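You operate a simulated robot arm through the tools that you are given. There is no shell and no other tool. Be economical: measure what you need, move in short steps, check, and stop when the job is done.

You are at the controls of a simulated robot arm. One attempt, no reset.

JOB
Put one of the sensors from the bare strip of the counter on top of the brown small carton marked rings.
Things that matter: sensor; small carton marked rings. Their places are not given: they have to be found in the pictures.

The check looks at the end state, three seconds after you hand in, the way a careful person would. Anything else that was tipped, shoved, dropped, spilled or broken makes it a failure.

ROBOT AND FRAMES
A 7-joint arm with a two-finger parallel gripper, fixed in place. Base frame: the origin is at the foot of the arm, x ahead of it, y to its left, z up; the work surface is at about z = 0. Units: m, rad, N and s.
With the tool pointing down near the work surface it reaches from about 0.22 to 0.58 m from the base axis. Its first joint turns from -1.152 to 1.152 rad. Payload 2.5 kg.
Tool frame: the origin (TCP) lies between the finger pads and is the grasp point; the fingertips stand 0.023 m ahead of it; z points along the fingers, y is the line along which they close. The gripper opens to 0.094 m. The fingers are 0.038 m wide and 0.01 m thick; the gripper's body (0.054 by 0.096 m) begins 0.039 m behind the TCP.
Orientation is told as [roll, pitch, yaw] about the base's x, y, z axes, in that order, counted from this pose: with the fingers straight down and closing along the base's y, the tool's x points along the base's -x, its y along +y and its z along -z.

CONTROLS
- The arm moves only by the tool drive_tool. Its argument "series" is a list of rows, each a list of 7 numbers: the opening, from 0 (shut) to 1 (fully open), then the shift along the tool's x, y, z in units of 300 mm (1.0 is 300 mm), then the turn, a rotation vector about the tool's x, y, z in units of 180 degrees (1.0 is 180 degrees). In form: [[hand, x, y, z, wx, wy, wz], ...]. A call has 1 to 8 rows; each row is the pose to reach, as a shift and turn from the pose commanded when the call began, along the tool's axes at that moment. A call with a number of a shift or a turn outside -1 to 1 is refused whole. Each row takes 0.2 s and may step no farther than 0.05 m and 0.15 rad from the row before; otherwise, or with a gripper value out of range, the whole call is refused. Where a pose cannot be reached the arm comes as near as it can. A force on the tool above 40 N (or 10 N above the force at the start of the call, whichever is more), or a blocked arm, ends the call early, and 0.2 s more pass. The fingers move at their own pace (about 0.108 m/s each) and stop on an object; they squeeze with about 34 N. The grip force told is the motor's: it shows also when the fingers shut on nothing. Time passes only in rows, and 0.2 s behind the last, so rows that repeat a pose let the fingers close. The reply holds the time, the measured pose of the TCP, the force on the tool along the base axes, the opening and the grip force, in the units named above and with some noise, and new pictures: "show" is both (left out), scene, wrist or none.
- Cameras (640 x 400 px; columns grow to the right, rows downward): "scene" is fixed at [0.0881, -0.3919, 0.5478]; the picture's right is [0.97, -0.23, 0.00], its down [-0.12, -0.52, -0.84] and it looks along [0.19, 0.82, -0.54] (base axes); focal length 316 px, centre (320, 200). "wrist" rides on the gripper at [-0.039, 0, -0.044] in the tool frame; the picture's right is [0.00, -1.00, 0.00], its down [0.97, 0.00, -0.24] and it looks along [0.24, 0.00, 0.97] (tool axes); focal length 218 px, centre (320, 200).
- pixel_to_xyz(camera, pixels): for up to 12 pixels [column, row] of the newest picture of that camera ("zoom" is the newest enlarged one), the place [x, y, z] in the base frame of the surface seen there, good to about 0.003 m. It takes no simulated time.
- enlarge(camera, box): a new picture of the part [left, top, right, bottom] of that camera's present view, enlarged. It takes no simulated time.
- close_job(): hands the job in; it is judged then, once.

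Go step by step. Measure first, check grasps and placings, and put right what went wrong. The budget is 60 turns and 120 pictures, counting those below and the enlarged ones. Unless the task says otherwise, let go and move clear before handing in, and close with one line.

The tools are called after "Call:" as a command line: name --pt "numbers of a row" for each row, then --argument value for the rest, lists and objects as JSON in quotes. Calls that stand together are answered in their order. drive_tool: Moves the arm, as the interface text tells. Its arguments: {"type":"object","properties":{"series":{"type":"array","items":{"type":"array","items":{"type":"number"}}},"show":{"type":"string","enum":["both","scene","wrist","none"]}},"required":["series"]} The other tools are called the same way: pixel_to_xyz (camera, pixels) gives the place of the surface under pixels of a picture; enlarge (camera, box) takes an enlarged picture of a part of a camera's view; close_job () hands the job in.

At the start:

```text
time_s: 0.0
position: [0.3186, 0.1829, 0.2814]
ee_rot: [0.0, 0.0, 0.002]
force: [0.2, 1.3, 0.0]
grip_width: 0.094
grip_force: 0.0
```

scene: 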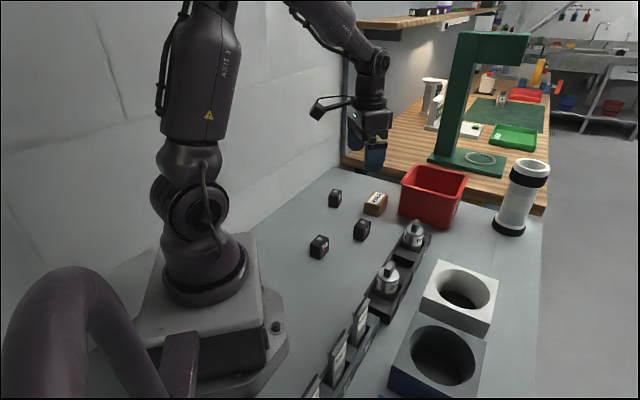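
wrist: 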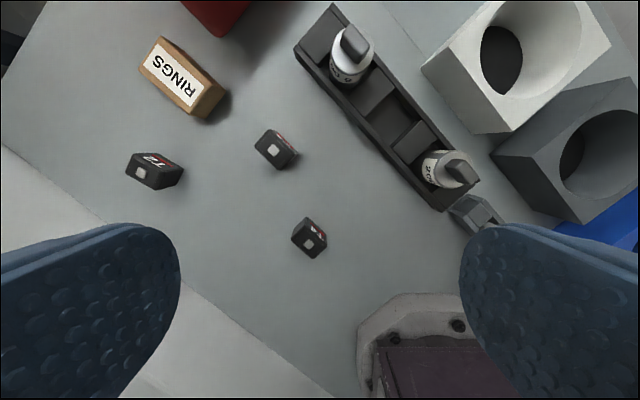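

The wrist picture shows three small dark sensors at (154,170), (276,149) and (310,237), and the RINGS carton at (182,77). I'll measure them first.

Call:
enlarge --camera "wrist" --box '[110, 20, 350, 270]'

Call:
enlarge --camera "scene" --box '[290, 170, 450, 270]'

Call:
pixel_to_xyz --camera "wrist" --pixels '[[160, 38], [141, 68], [191, 110], [212, 82], [178, 75], [274, 149], [308, 240], [145, 172], [255, 148], [270, 130], [293, 150], [275, 168]]'

```text
1.60 times, centred on (230, 145) of wrist
```

zoom: 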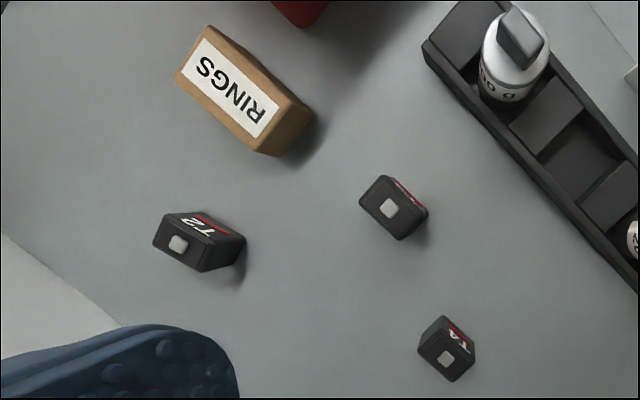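

```text
4.00 times, centred on (370, 220) of scene
```

zoom: 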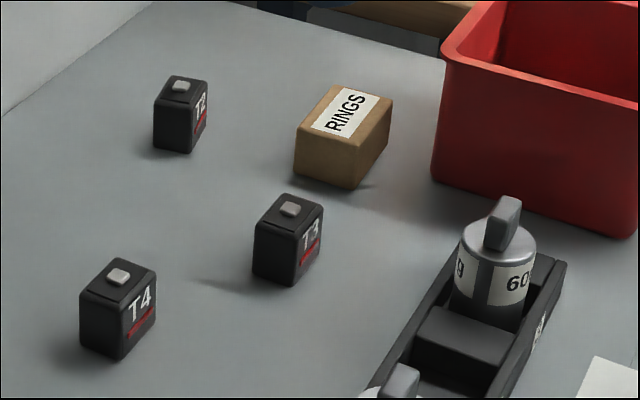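

```text
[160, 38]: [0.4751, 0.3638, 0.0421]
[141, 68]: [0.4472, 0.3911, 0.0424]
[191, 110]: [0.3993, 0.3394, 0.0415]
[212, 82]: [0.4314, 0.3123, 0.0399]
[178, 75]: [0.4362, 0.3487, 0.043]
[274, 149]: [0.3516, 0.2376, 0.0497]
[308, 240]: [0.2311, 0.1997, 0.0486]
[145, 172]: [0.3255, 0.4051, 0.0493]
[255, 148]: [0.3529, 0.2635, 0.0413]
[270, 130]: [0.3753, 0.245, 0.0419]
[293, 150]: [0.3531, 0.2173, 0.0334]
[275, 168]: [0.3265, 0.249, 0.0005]
```

All three sensors are alike, with tops at about z=0.042, and the carton top is at 0.042. I'll take T3, which is nearest the carton, and zoom in for its orientation.

Call:
enlarge --camera "wrist" --box '[236, 124, 316, 174]'

```text
8.00 times, centred on (276, 149) of wrist
```

zoom: 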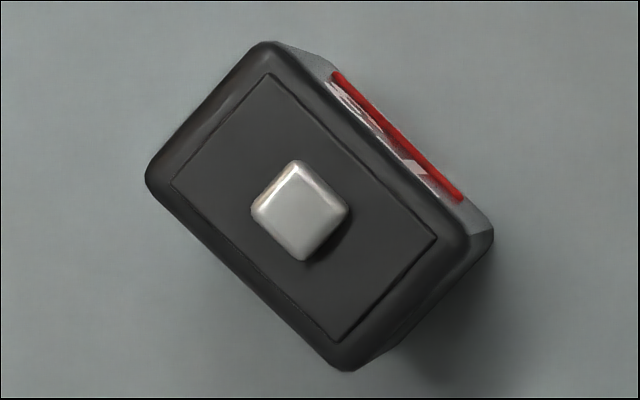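

Call:
pixel_to_xyz --camera "zoom" --pixels '[[270, 74], [174, 183], [340, 340], [436, 238], [158, 178], [266, 52], [460, 240], [344, 360], [300, 205], [390, 200]]'

```text
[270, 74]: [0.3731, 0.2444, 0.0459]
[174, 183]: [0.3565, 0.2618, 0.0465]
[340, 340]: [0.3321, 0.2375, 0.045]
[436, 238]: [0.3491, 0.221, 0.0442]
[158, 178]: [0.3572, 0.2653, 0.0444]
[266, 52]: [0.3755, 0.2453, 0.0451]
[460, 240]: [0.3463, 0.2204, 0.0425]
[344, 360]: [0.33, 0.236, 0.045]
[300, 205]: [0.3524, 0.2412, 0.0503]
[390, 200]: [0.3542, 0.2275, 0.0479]
```

T3 is centred at about (0.353, 0.241), with its long axis at 45°. The carton is centred at about (0.438, 0.352), with its long axis at about 47°. I'll go above T3, turned +45.5° so the fingers close across its short side.

Call:
drive_tool --pt "1 -0.019 0.0325 0.07 0 0 -0.0422" --pt "1 -0.038 0.065 0.14 0 0 -0.0843" --pt "1 -0.057 0.0975 0.21 0 0 -0.1265" --pt "1 -0.076 0.13 0.28 0 0 -0.1687" --pt "1 -0.095 0.1625 0.35 0 0 -0.2108" --pt "1 -0.1137 0.1947 0.42 0 0 -0.253" --pt "1 -0.1137 0.1947 0.42 0 0 -0.253"

```text
time_s: 1.6
position: [0.3555, 0.2415, 0.1553]
ee_rot: [-0.001, 0.0, 0.796]
force: [-0.6, 0.4, 0.6]
grip_width: 0.0941
grip_force: 0.0
```

scene: 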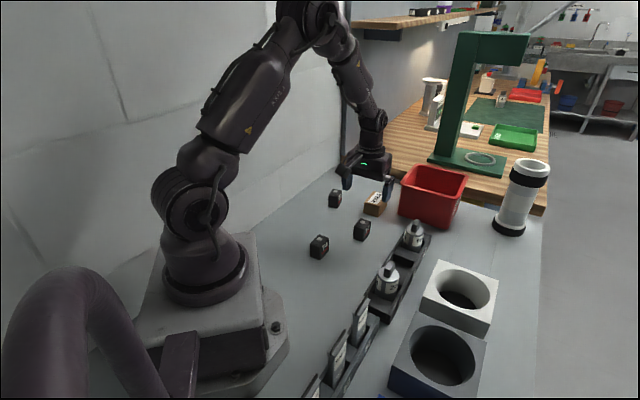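
wrist: 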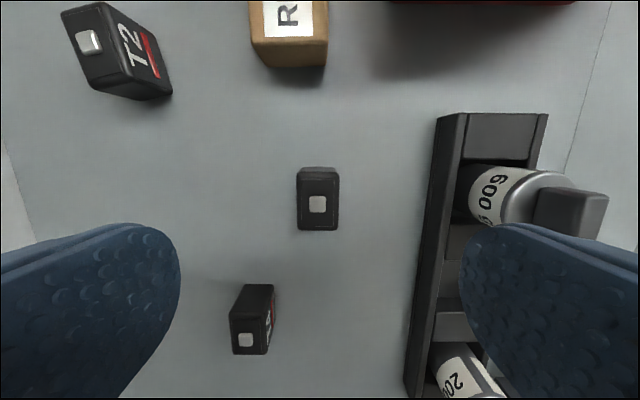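

T3 appears at (318,200), centred and aligned between the fingers. Before lowering, I'll check the clearance to the tray on the right (edge near (430,200)) and the bottle.

Call:
pixel_to_xyz --camera "wrist" --pixels '[[442, 125], [432, 200], [418, 300], [462, 195], [480, 225], [317, 204], [300, 200], [337, 200], [318, 176], [318, 229], [272, 320], [234, 320]]'

```text
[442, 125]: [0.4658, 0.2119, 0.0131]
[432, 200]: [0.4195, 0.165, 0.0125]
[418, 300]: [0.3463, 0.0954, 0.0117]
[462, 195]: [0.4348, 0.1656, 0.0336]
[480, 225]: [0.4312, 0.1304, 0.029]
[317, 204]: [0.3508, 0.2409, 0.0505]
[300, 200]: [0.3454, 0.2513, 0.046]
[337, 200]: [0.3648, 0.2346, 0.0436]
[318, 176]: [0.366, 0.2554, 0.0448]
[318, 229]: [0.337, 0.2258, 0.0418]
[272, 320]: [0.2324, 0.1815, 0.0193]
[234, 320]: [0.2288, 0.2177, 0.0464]
```

The tray edge is about 0.10 m off the closing centre, so it is clear. I'll narrow the fingers a little, lower to TCP z≈0.03 and close.

Call:
drive_tool --pt "0.8 0.004 0.005 0.13 0 0 0" --pt "0.8 0.005 0.006 0.26 0 0 0" --pt "0.8 0.006 0.006 0.36 0 0 0" --pt "0.8 0.006 0.006 0.417 0 0 0" --pt "0.8 0.006 0.006 0.417 0 0 0" --pt "0 0.006 0.006 0.417 0 0 0" --pt "0 0.006 0.006 0.417 0 0 0" --pt "0 0.006 0.006 0.417 0 0 0"

```text
time_s: 3.4
position: [0.352, 0.2414, 0.0297]
ee_rot: [-0.002, -0.001, 0.793]
force: [-0.3, -0.1, 0.2]
grip_width: 0.0314
grip_force: 34.4
```

scene: 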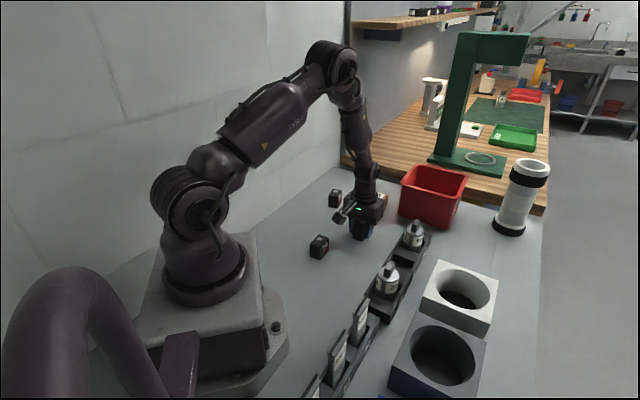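
wrist: 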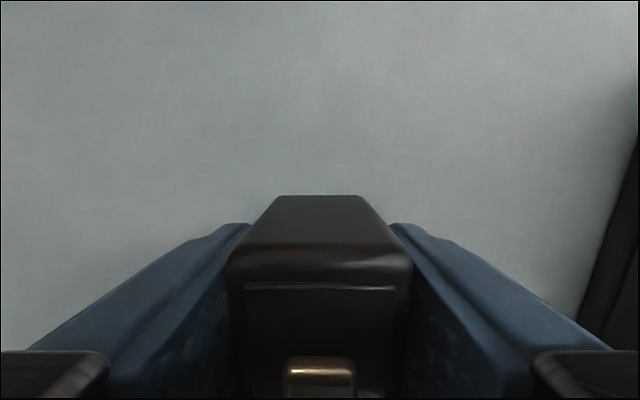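

The grip is firm: width is 0.0314 and force 34 N, with the sensor between the pads. I'll lift straight up about 0.11 m and look at the carton.

Call:
drive_tool --pt "0 0 0 -0.1 0 0 0" --pt "0 0 0 -0.22 0 0 0" --pt "0 0 0 -0.34 0 0 0" --pt "0 0 0 -0.4 0 0 0"

```text
time_s: 4.4
position: [0.3494, 0.2411, 0.1522]
ee_rot: [0.0, 0.0, 0.795]
force: [0.6, 0.5, -0.7]
grip_width: 0.0315
grip_force: 33.4
```

scene: 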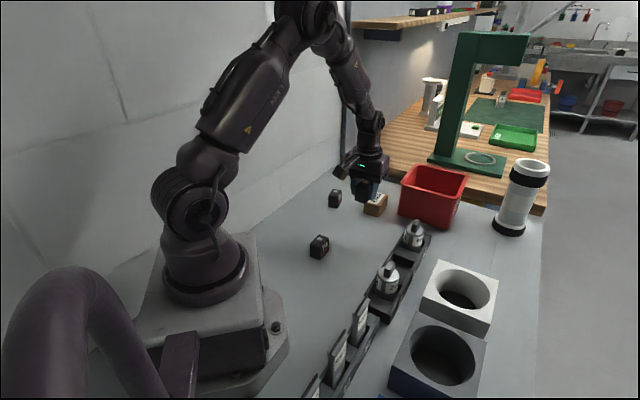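
wrist: 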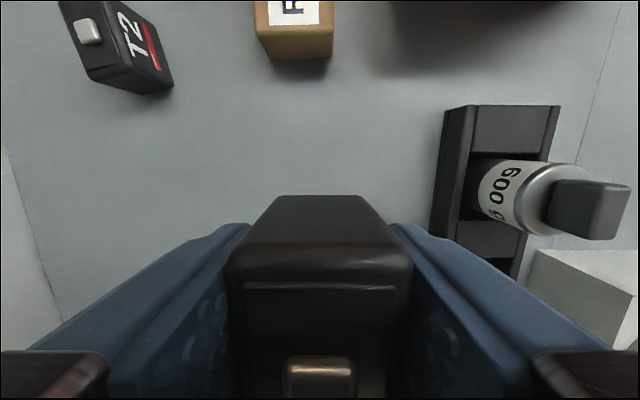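

The sensor is held clear and T2 and T4 are undisturbed. I'll move part of the way forward (tool -x) to see the whole carton top.

Call:
drive_tool --pt "0 -0.08 0.01 0 0 0 0" --pt "0 -0.16 0.02 0 0 0 0" --pt "0 -0.22 0.03 0 0 0 0" --pt "0 -0.22 0.03 0 0 0 0"

```text
time_s: 5.4
position: [0.3899, 0.2935, 0.1527]
ee_rot: [-0.001, 0.0, 0.794]
force: [-0.7, -0.4, -1.5]
grip_width: 0.0314
grip_force: 34.1
```

scene: 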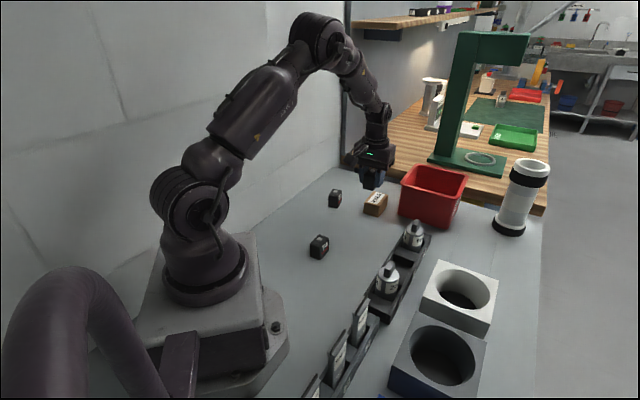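
wrist: 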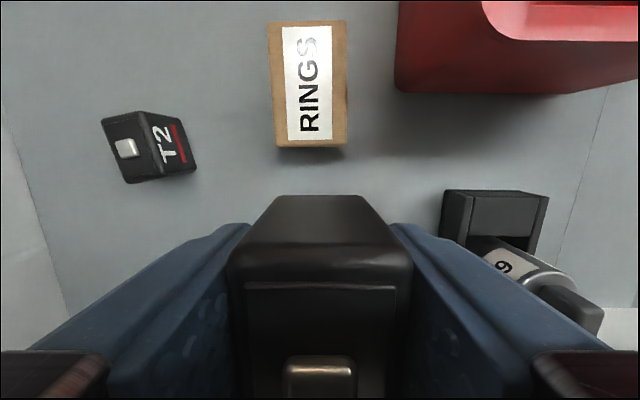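

Call:
pixel_to_xyz --camera "wrist" --pixels '[[270, 28], [344, 26], [346, 137], [276, 138], [310, 82], [396, 70], [400, 5], [484, 5], [540, 35], [195, 160]]'

```text
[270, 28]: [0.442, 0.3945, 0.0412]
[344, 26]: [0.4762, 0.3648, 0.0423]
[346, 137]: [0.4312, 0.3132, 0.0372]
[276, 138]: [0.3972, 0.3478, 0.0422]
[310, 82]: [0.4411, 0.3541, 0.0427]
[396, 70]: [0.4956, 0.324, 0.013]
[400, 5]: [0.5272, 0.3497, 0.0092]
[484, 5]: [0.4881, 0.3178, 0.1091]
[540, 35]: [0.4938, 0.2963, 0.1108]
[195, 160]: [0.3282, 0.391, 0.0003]
```

The carton top is centred at about (0.437, 0.354), z≈0.042. The red bin's rim (z≈0.11) is close on the right, so I'll check it more precisely before going down.

Call:
enlarge --camera "wrist" --box '[380, 0, 640, 110]'

Call:
pixel_to_xyz --camera "wrist" --pixels '[[482, 2], [483, 10], [488, 20], [500, 32], [520, 39], [580, 40], [630, 40], [440, 5], [460, 30]]'

Call:
pixel_to_xyz --camera "scene" --pixels '[[401, 181], [403, 172], [415, 168], [402, 190]]'

```text
2.46 times, centred on (510, 55) of wrist
```

zoom: 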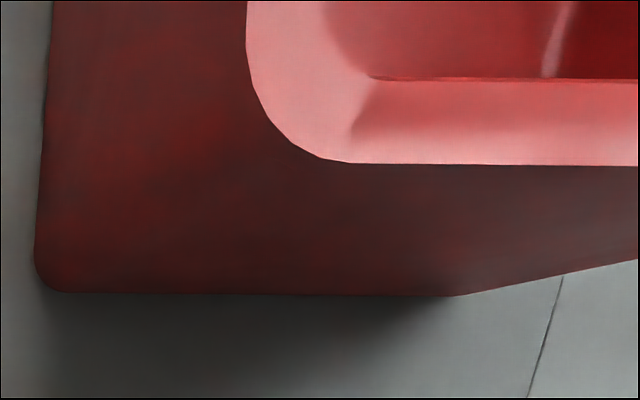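

```text
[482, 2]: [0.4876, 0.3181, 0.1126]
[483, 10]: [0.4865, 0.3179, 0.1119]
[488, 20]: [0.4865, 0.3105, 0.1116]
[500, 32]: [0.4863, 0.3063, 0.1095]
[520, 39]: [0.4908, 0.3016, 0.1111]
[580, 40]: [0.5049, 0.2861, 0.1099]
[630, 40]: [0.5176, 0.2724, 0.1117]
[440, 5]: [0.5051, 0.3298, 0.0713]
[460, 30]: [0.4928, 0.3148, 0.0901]
```

```text
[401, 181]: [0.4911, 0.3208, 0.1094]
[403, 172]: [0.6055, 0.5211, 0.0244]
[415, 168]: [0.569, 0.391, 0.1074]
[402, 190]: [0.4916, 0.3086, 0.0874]
```

The bin edge is 0.061 m to the right of the carton's centreline, and the gripper's half-width is 0.048 m. So it clears if the fingers open only slightly. I'll move above the carton, biased 2 mm left and 5 mm back, and then lower to just above it.

Call:
drive_tool --pt "0 -0.08 0.015 0 0 0 0" --pt "0 -0.16 0.03 0 0 0 0" --pt "0 -0.235 0.037 0 0 0 0" --pt "0 -0.235 0.037 0 0 0 0" --pt "0 -0.235 0.037 0.08 0 0 0" --pt "0 -0.235 0.037 0.16 0 0 0" --pt "0 -0.235 0.037 0.215 0 0 0"

```text
time_s: 7.0
position: [0.4329, 0.3518, 0.0859]
ee_rot: [-0.001, -0.002, 0.797]
force: [1.0, 0.5, -1.1]
grip_width: 0.0316
grip_force: 33.8
```

scene: 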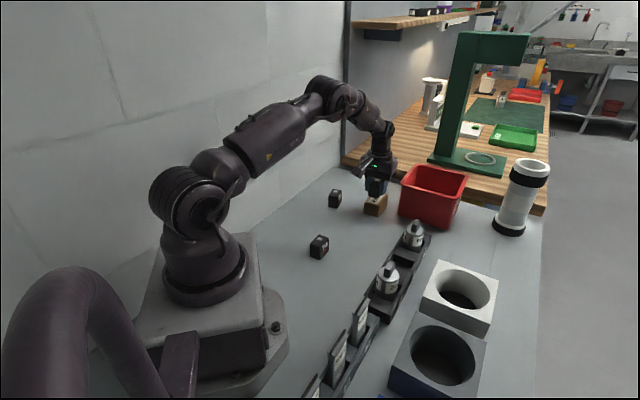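
wrist: 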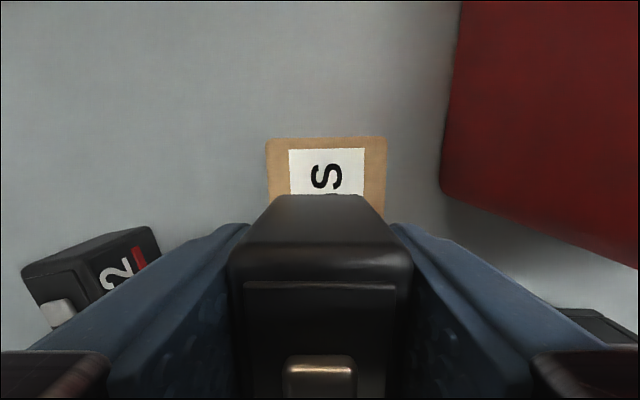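

The sensor hangs over the carton. The carton spans columns 267–386 and the sensor is centred at 320, about 3 mm left. I'll shift 1 mm right and lower gently to contact, watching the force.

Call:
drive_tool --pt "0 0 -0.004 0.015 0 0 0" --pt "0 0 -0.004 0.028 0 0 0" --pt "0 0 -0.004 0.036 0 0 0" --pt "0 0 -0.004 0.041 0 0 0" --pt "0 0 -0.004 0.041 0 0 0"

Call:
enlarge --camera "scene" --box '[320, 150, 440, 225]'

```text
time_s: 8.2
position: [0.4341, 0.3517, 0.0737]
ee_rot: [-0.001, -0.002, 0.794]
force: [-0.4, -0.4, -2.1]
grip_width: 0.0316
grip_force: 33.7
```

scene: 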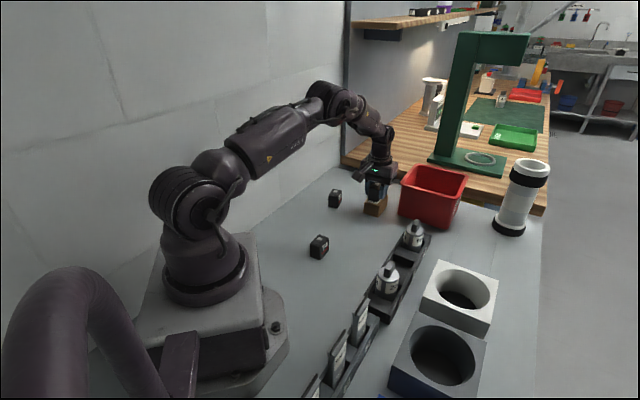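
wrist: 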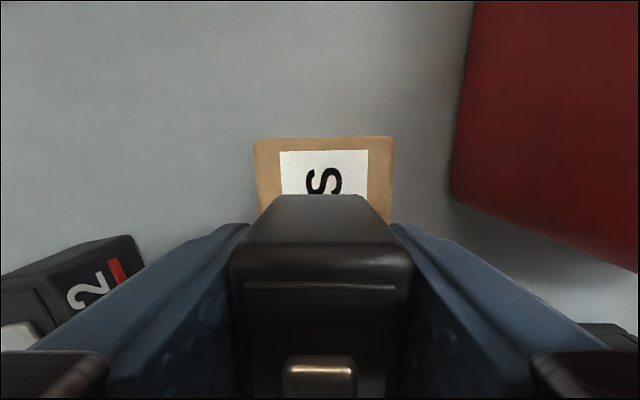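

```text
5.33 times, centred on (380, 188) of scene
```

zoom: 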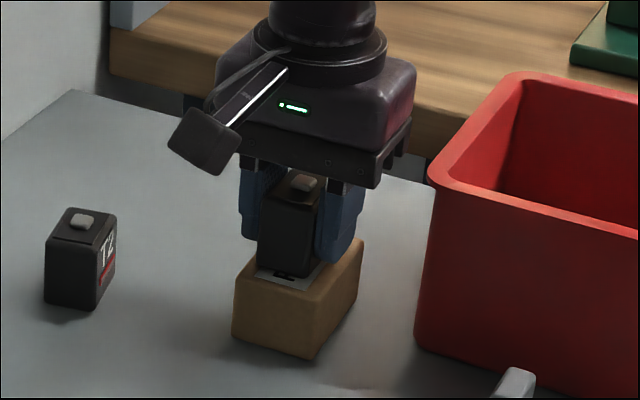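

It is nearly down, with no contact force yet. I'll lower another 1–2 mm and see.

Call:
drive_tool --pt "0 0 0 0.003 0 0 0" --pt "0 0 0 0.005 0 0 0" --pt "0 0 0 0.005 0 0 0" --show "none"

Call:
enlarge --camera "scene" --box '[356, 180, 404, 220]'

```text
time_s: 9.0
position: [0.4336, 0.3523, 0.0729]
ee_rot: [0.0, 0.0, 0.793]
force: [-0.8, 0.4, -1.2]
grip_width: 0.0314
grip_force: 33.8
```

```text
10.00 times, centred on (380, 200) of scene
```

zoom: 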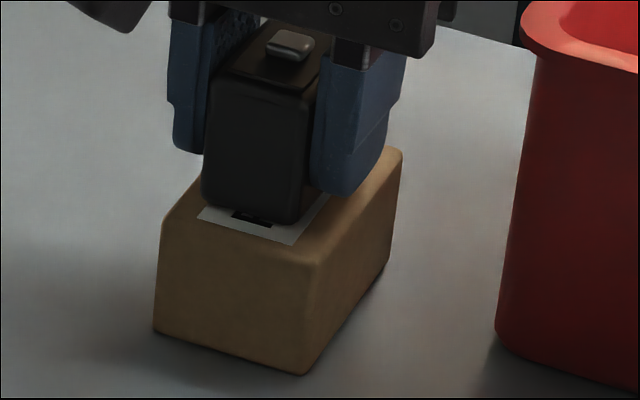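

There is still no upward force. I'll step down 1 mm more at a time.

Call:
drive_tool --pt "0 0 0 0.003 0 0 0" --pt "0 0 0 0.003 0 0 0" --show "none"

```text
time_s: 9.6
position: [0.4341, 0.3519, 0.071]
ee_rot: [0.001, 0.001, 0.794]
force: [-0.4, 1.0, 2.0]
grip_width: 0.0316
grip_force: 33.8
```

Force z rose from about -1.5 to +2 N, so the sensor is touching. I'll open only to about 0.056 m and then look.

Call:
drive_tool --pt "0.45 0 0 0 0 0 0" --pt "0.6 0 0 0 0 0 0" --pt "0.6 0 0 0 0 0 0"

Call:
enlarge --camera "scene" --box '[340, 160, 436, 220]'

```text
time_s: 10.4
position: [0.434, 0.3515, 0.0722]
ee_rot: [-0.002, 0.0, 0.796]
force: [-0.5, 0.4, -0.8]
grip_width: 0.0562
grip_force: 0.0
```

scene: 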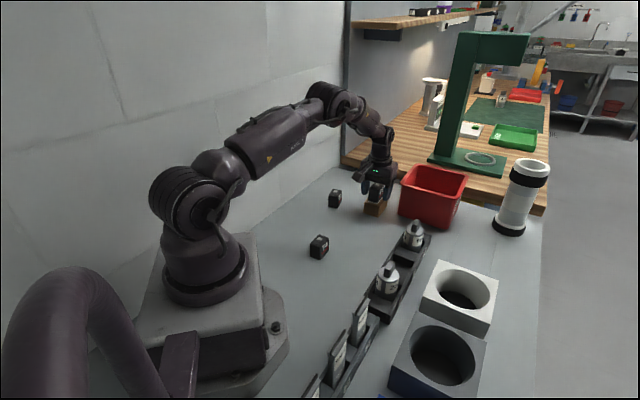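
wrist: 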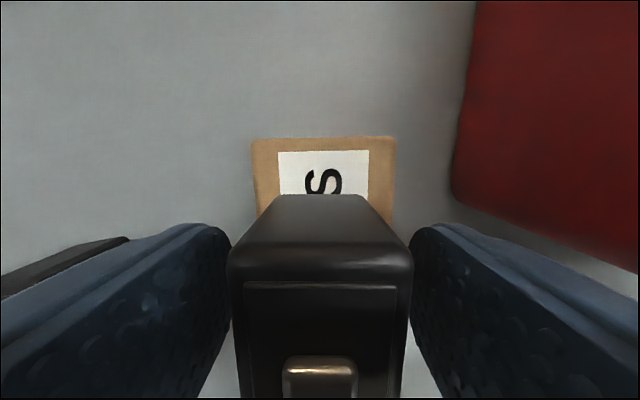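

```text
6.67 times, centred on (388, 190) of scene
```

zoom: 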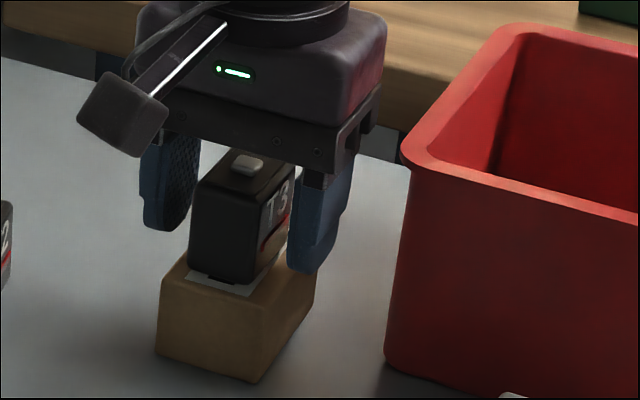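

The sensor stands upright on the carton with both fingers clear. I'll rise straight up and back off.

Call:
drive_tool --pt "0.6 0 0 -0.06 0 0 0" --pt "0.6 0 0 -0.16 0 0 0" --pt "0.6 0 0 -0.28 0 0 0" --pt "0.6 0 0 -0.4 0 0 0" --pt "0.6 0.12 0 -0.4 0 0 0" --pt "0.6 0.24 0 -0.4 0 0 0" --pt "0.6 0.24 0 -0.4 0 0 0"

Call:
enlarge --camera "scene" --box '[300, 160, 460, 260]'

```text
time_s: 12.0
position: [0.3833, 0.2995, 0.1931]
ee_rot: [-0.001, -0.001, 0.794]
force: [0.2, 0.3, -0.2]
grip_width: 0.0564
grip_force: 0.1
```

scene: 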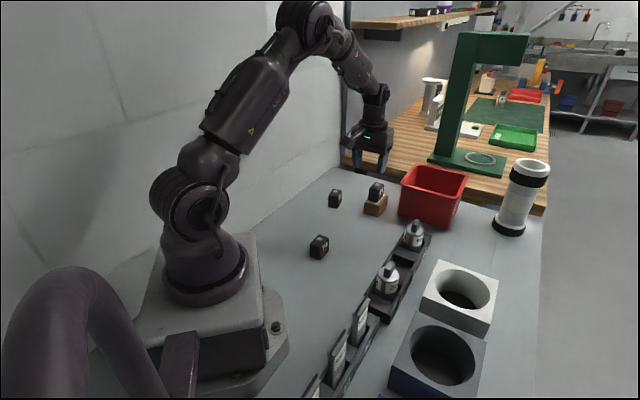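
wrist: 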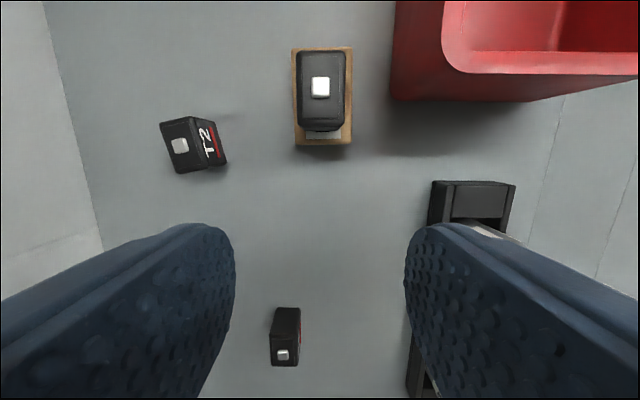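

```text
4.00 times, centred on (380, 210) of scene
```

zoom: 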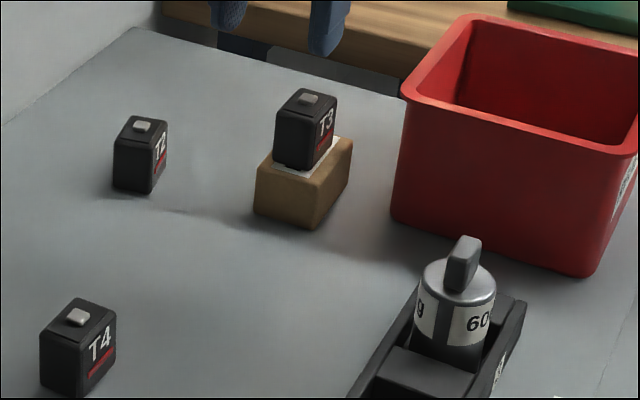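

T3 stands upright on the RINGS carton (wrist pixel (322,90)), nothing else has moved, and the gripper is clear. I'm handing in.

Call:
close_job

```text
The job is handed in.
```

Sensor T3 is standing upright on top of the small carton marked RINGS; the gripper is clear and the pictures show nothing else disturbed.
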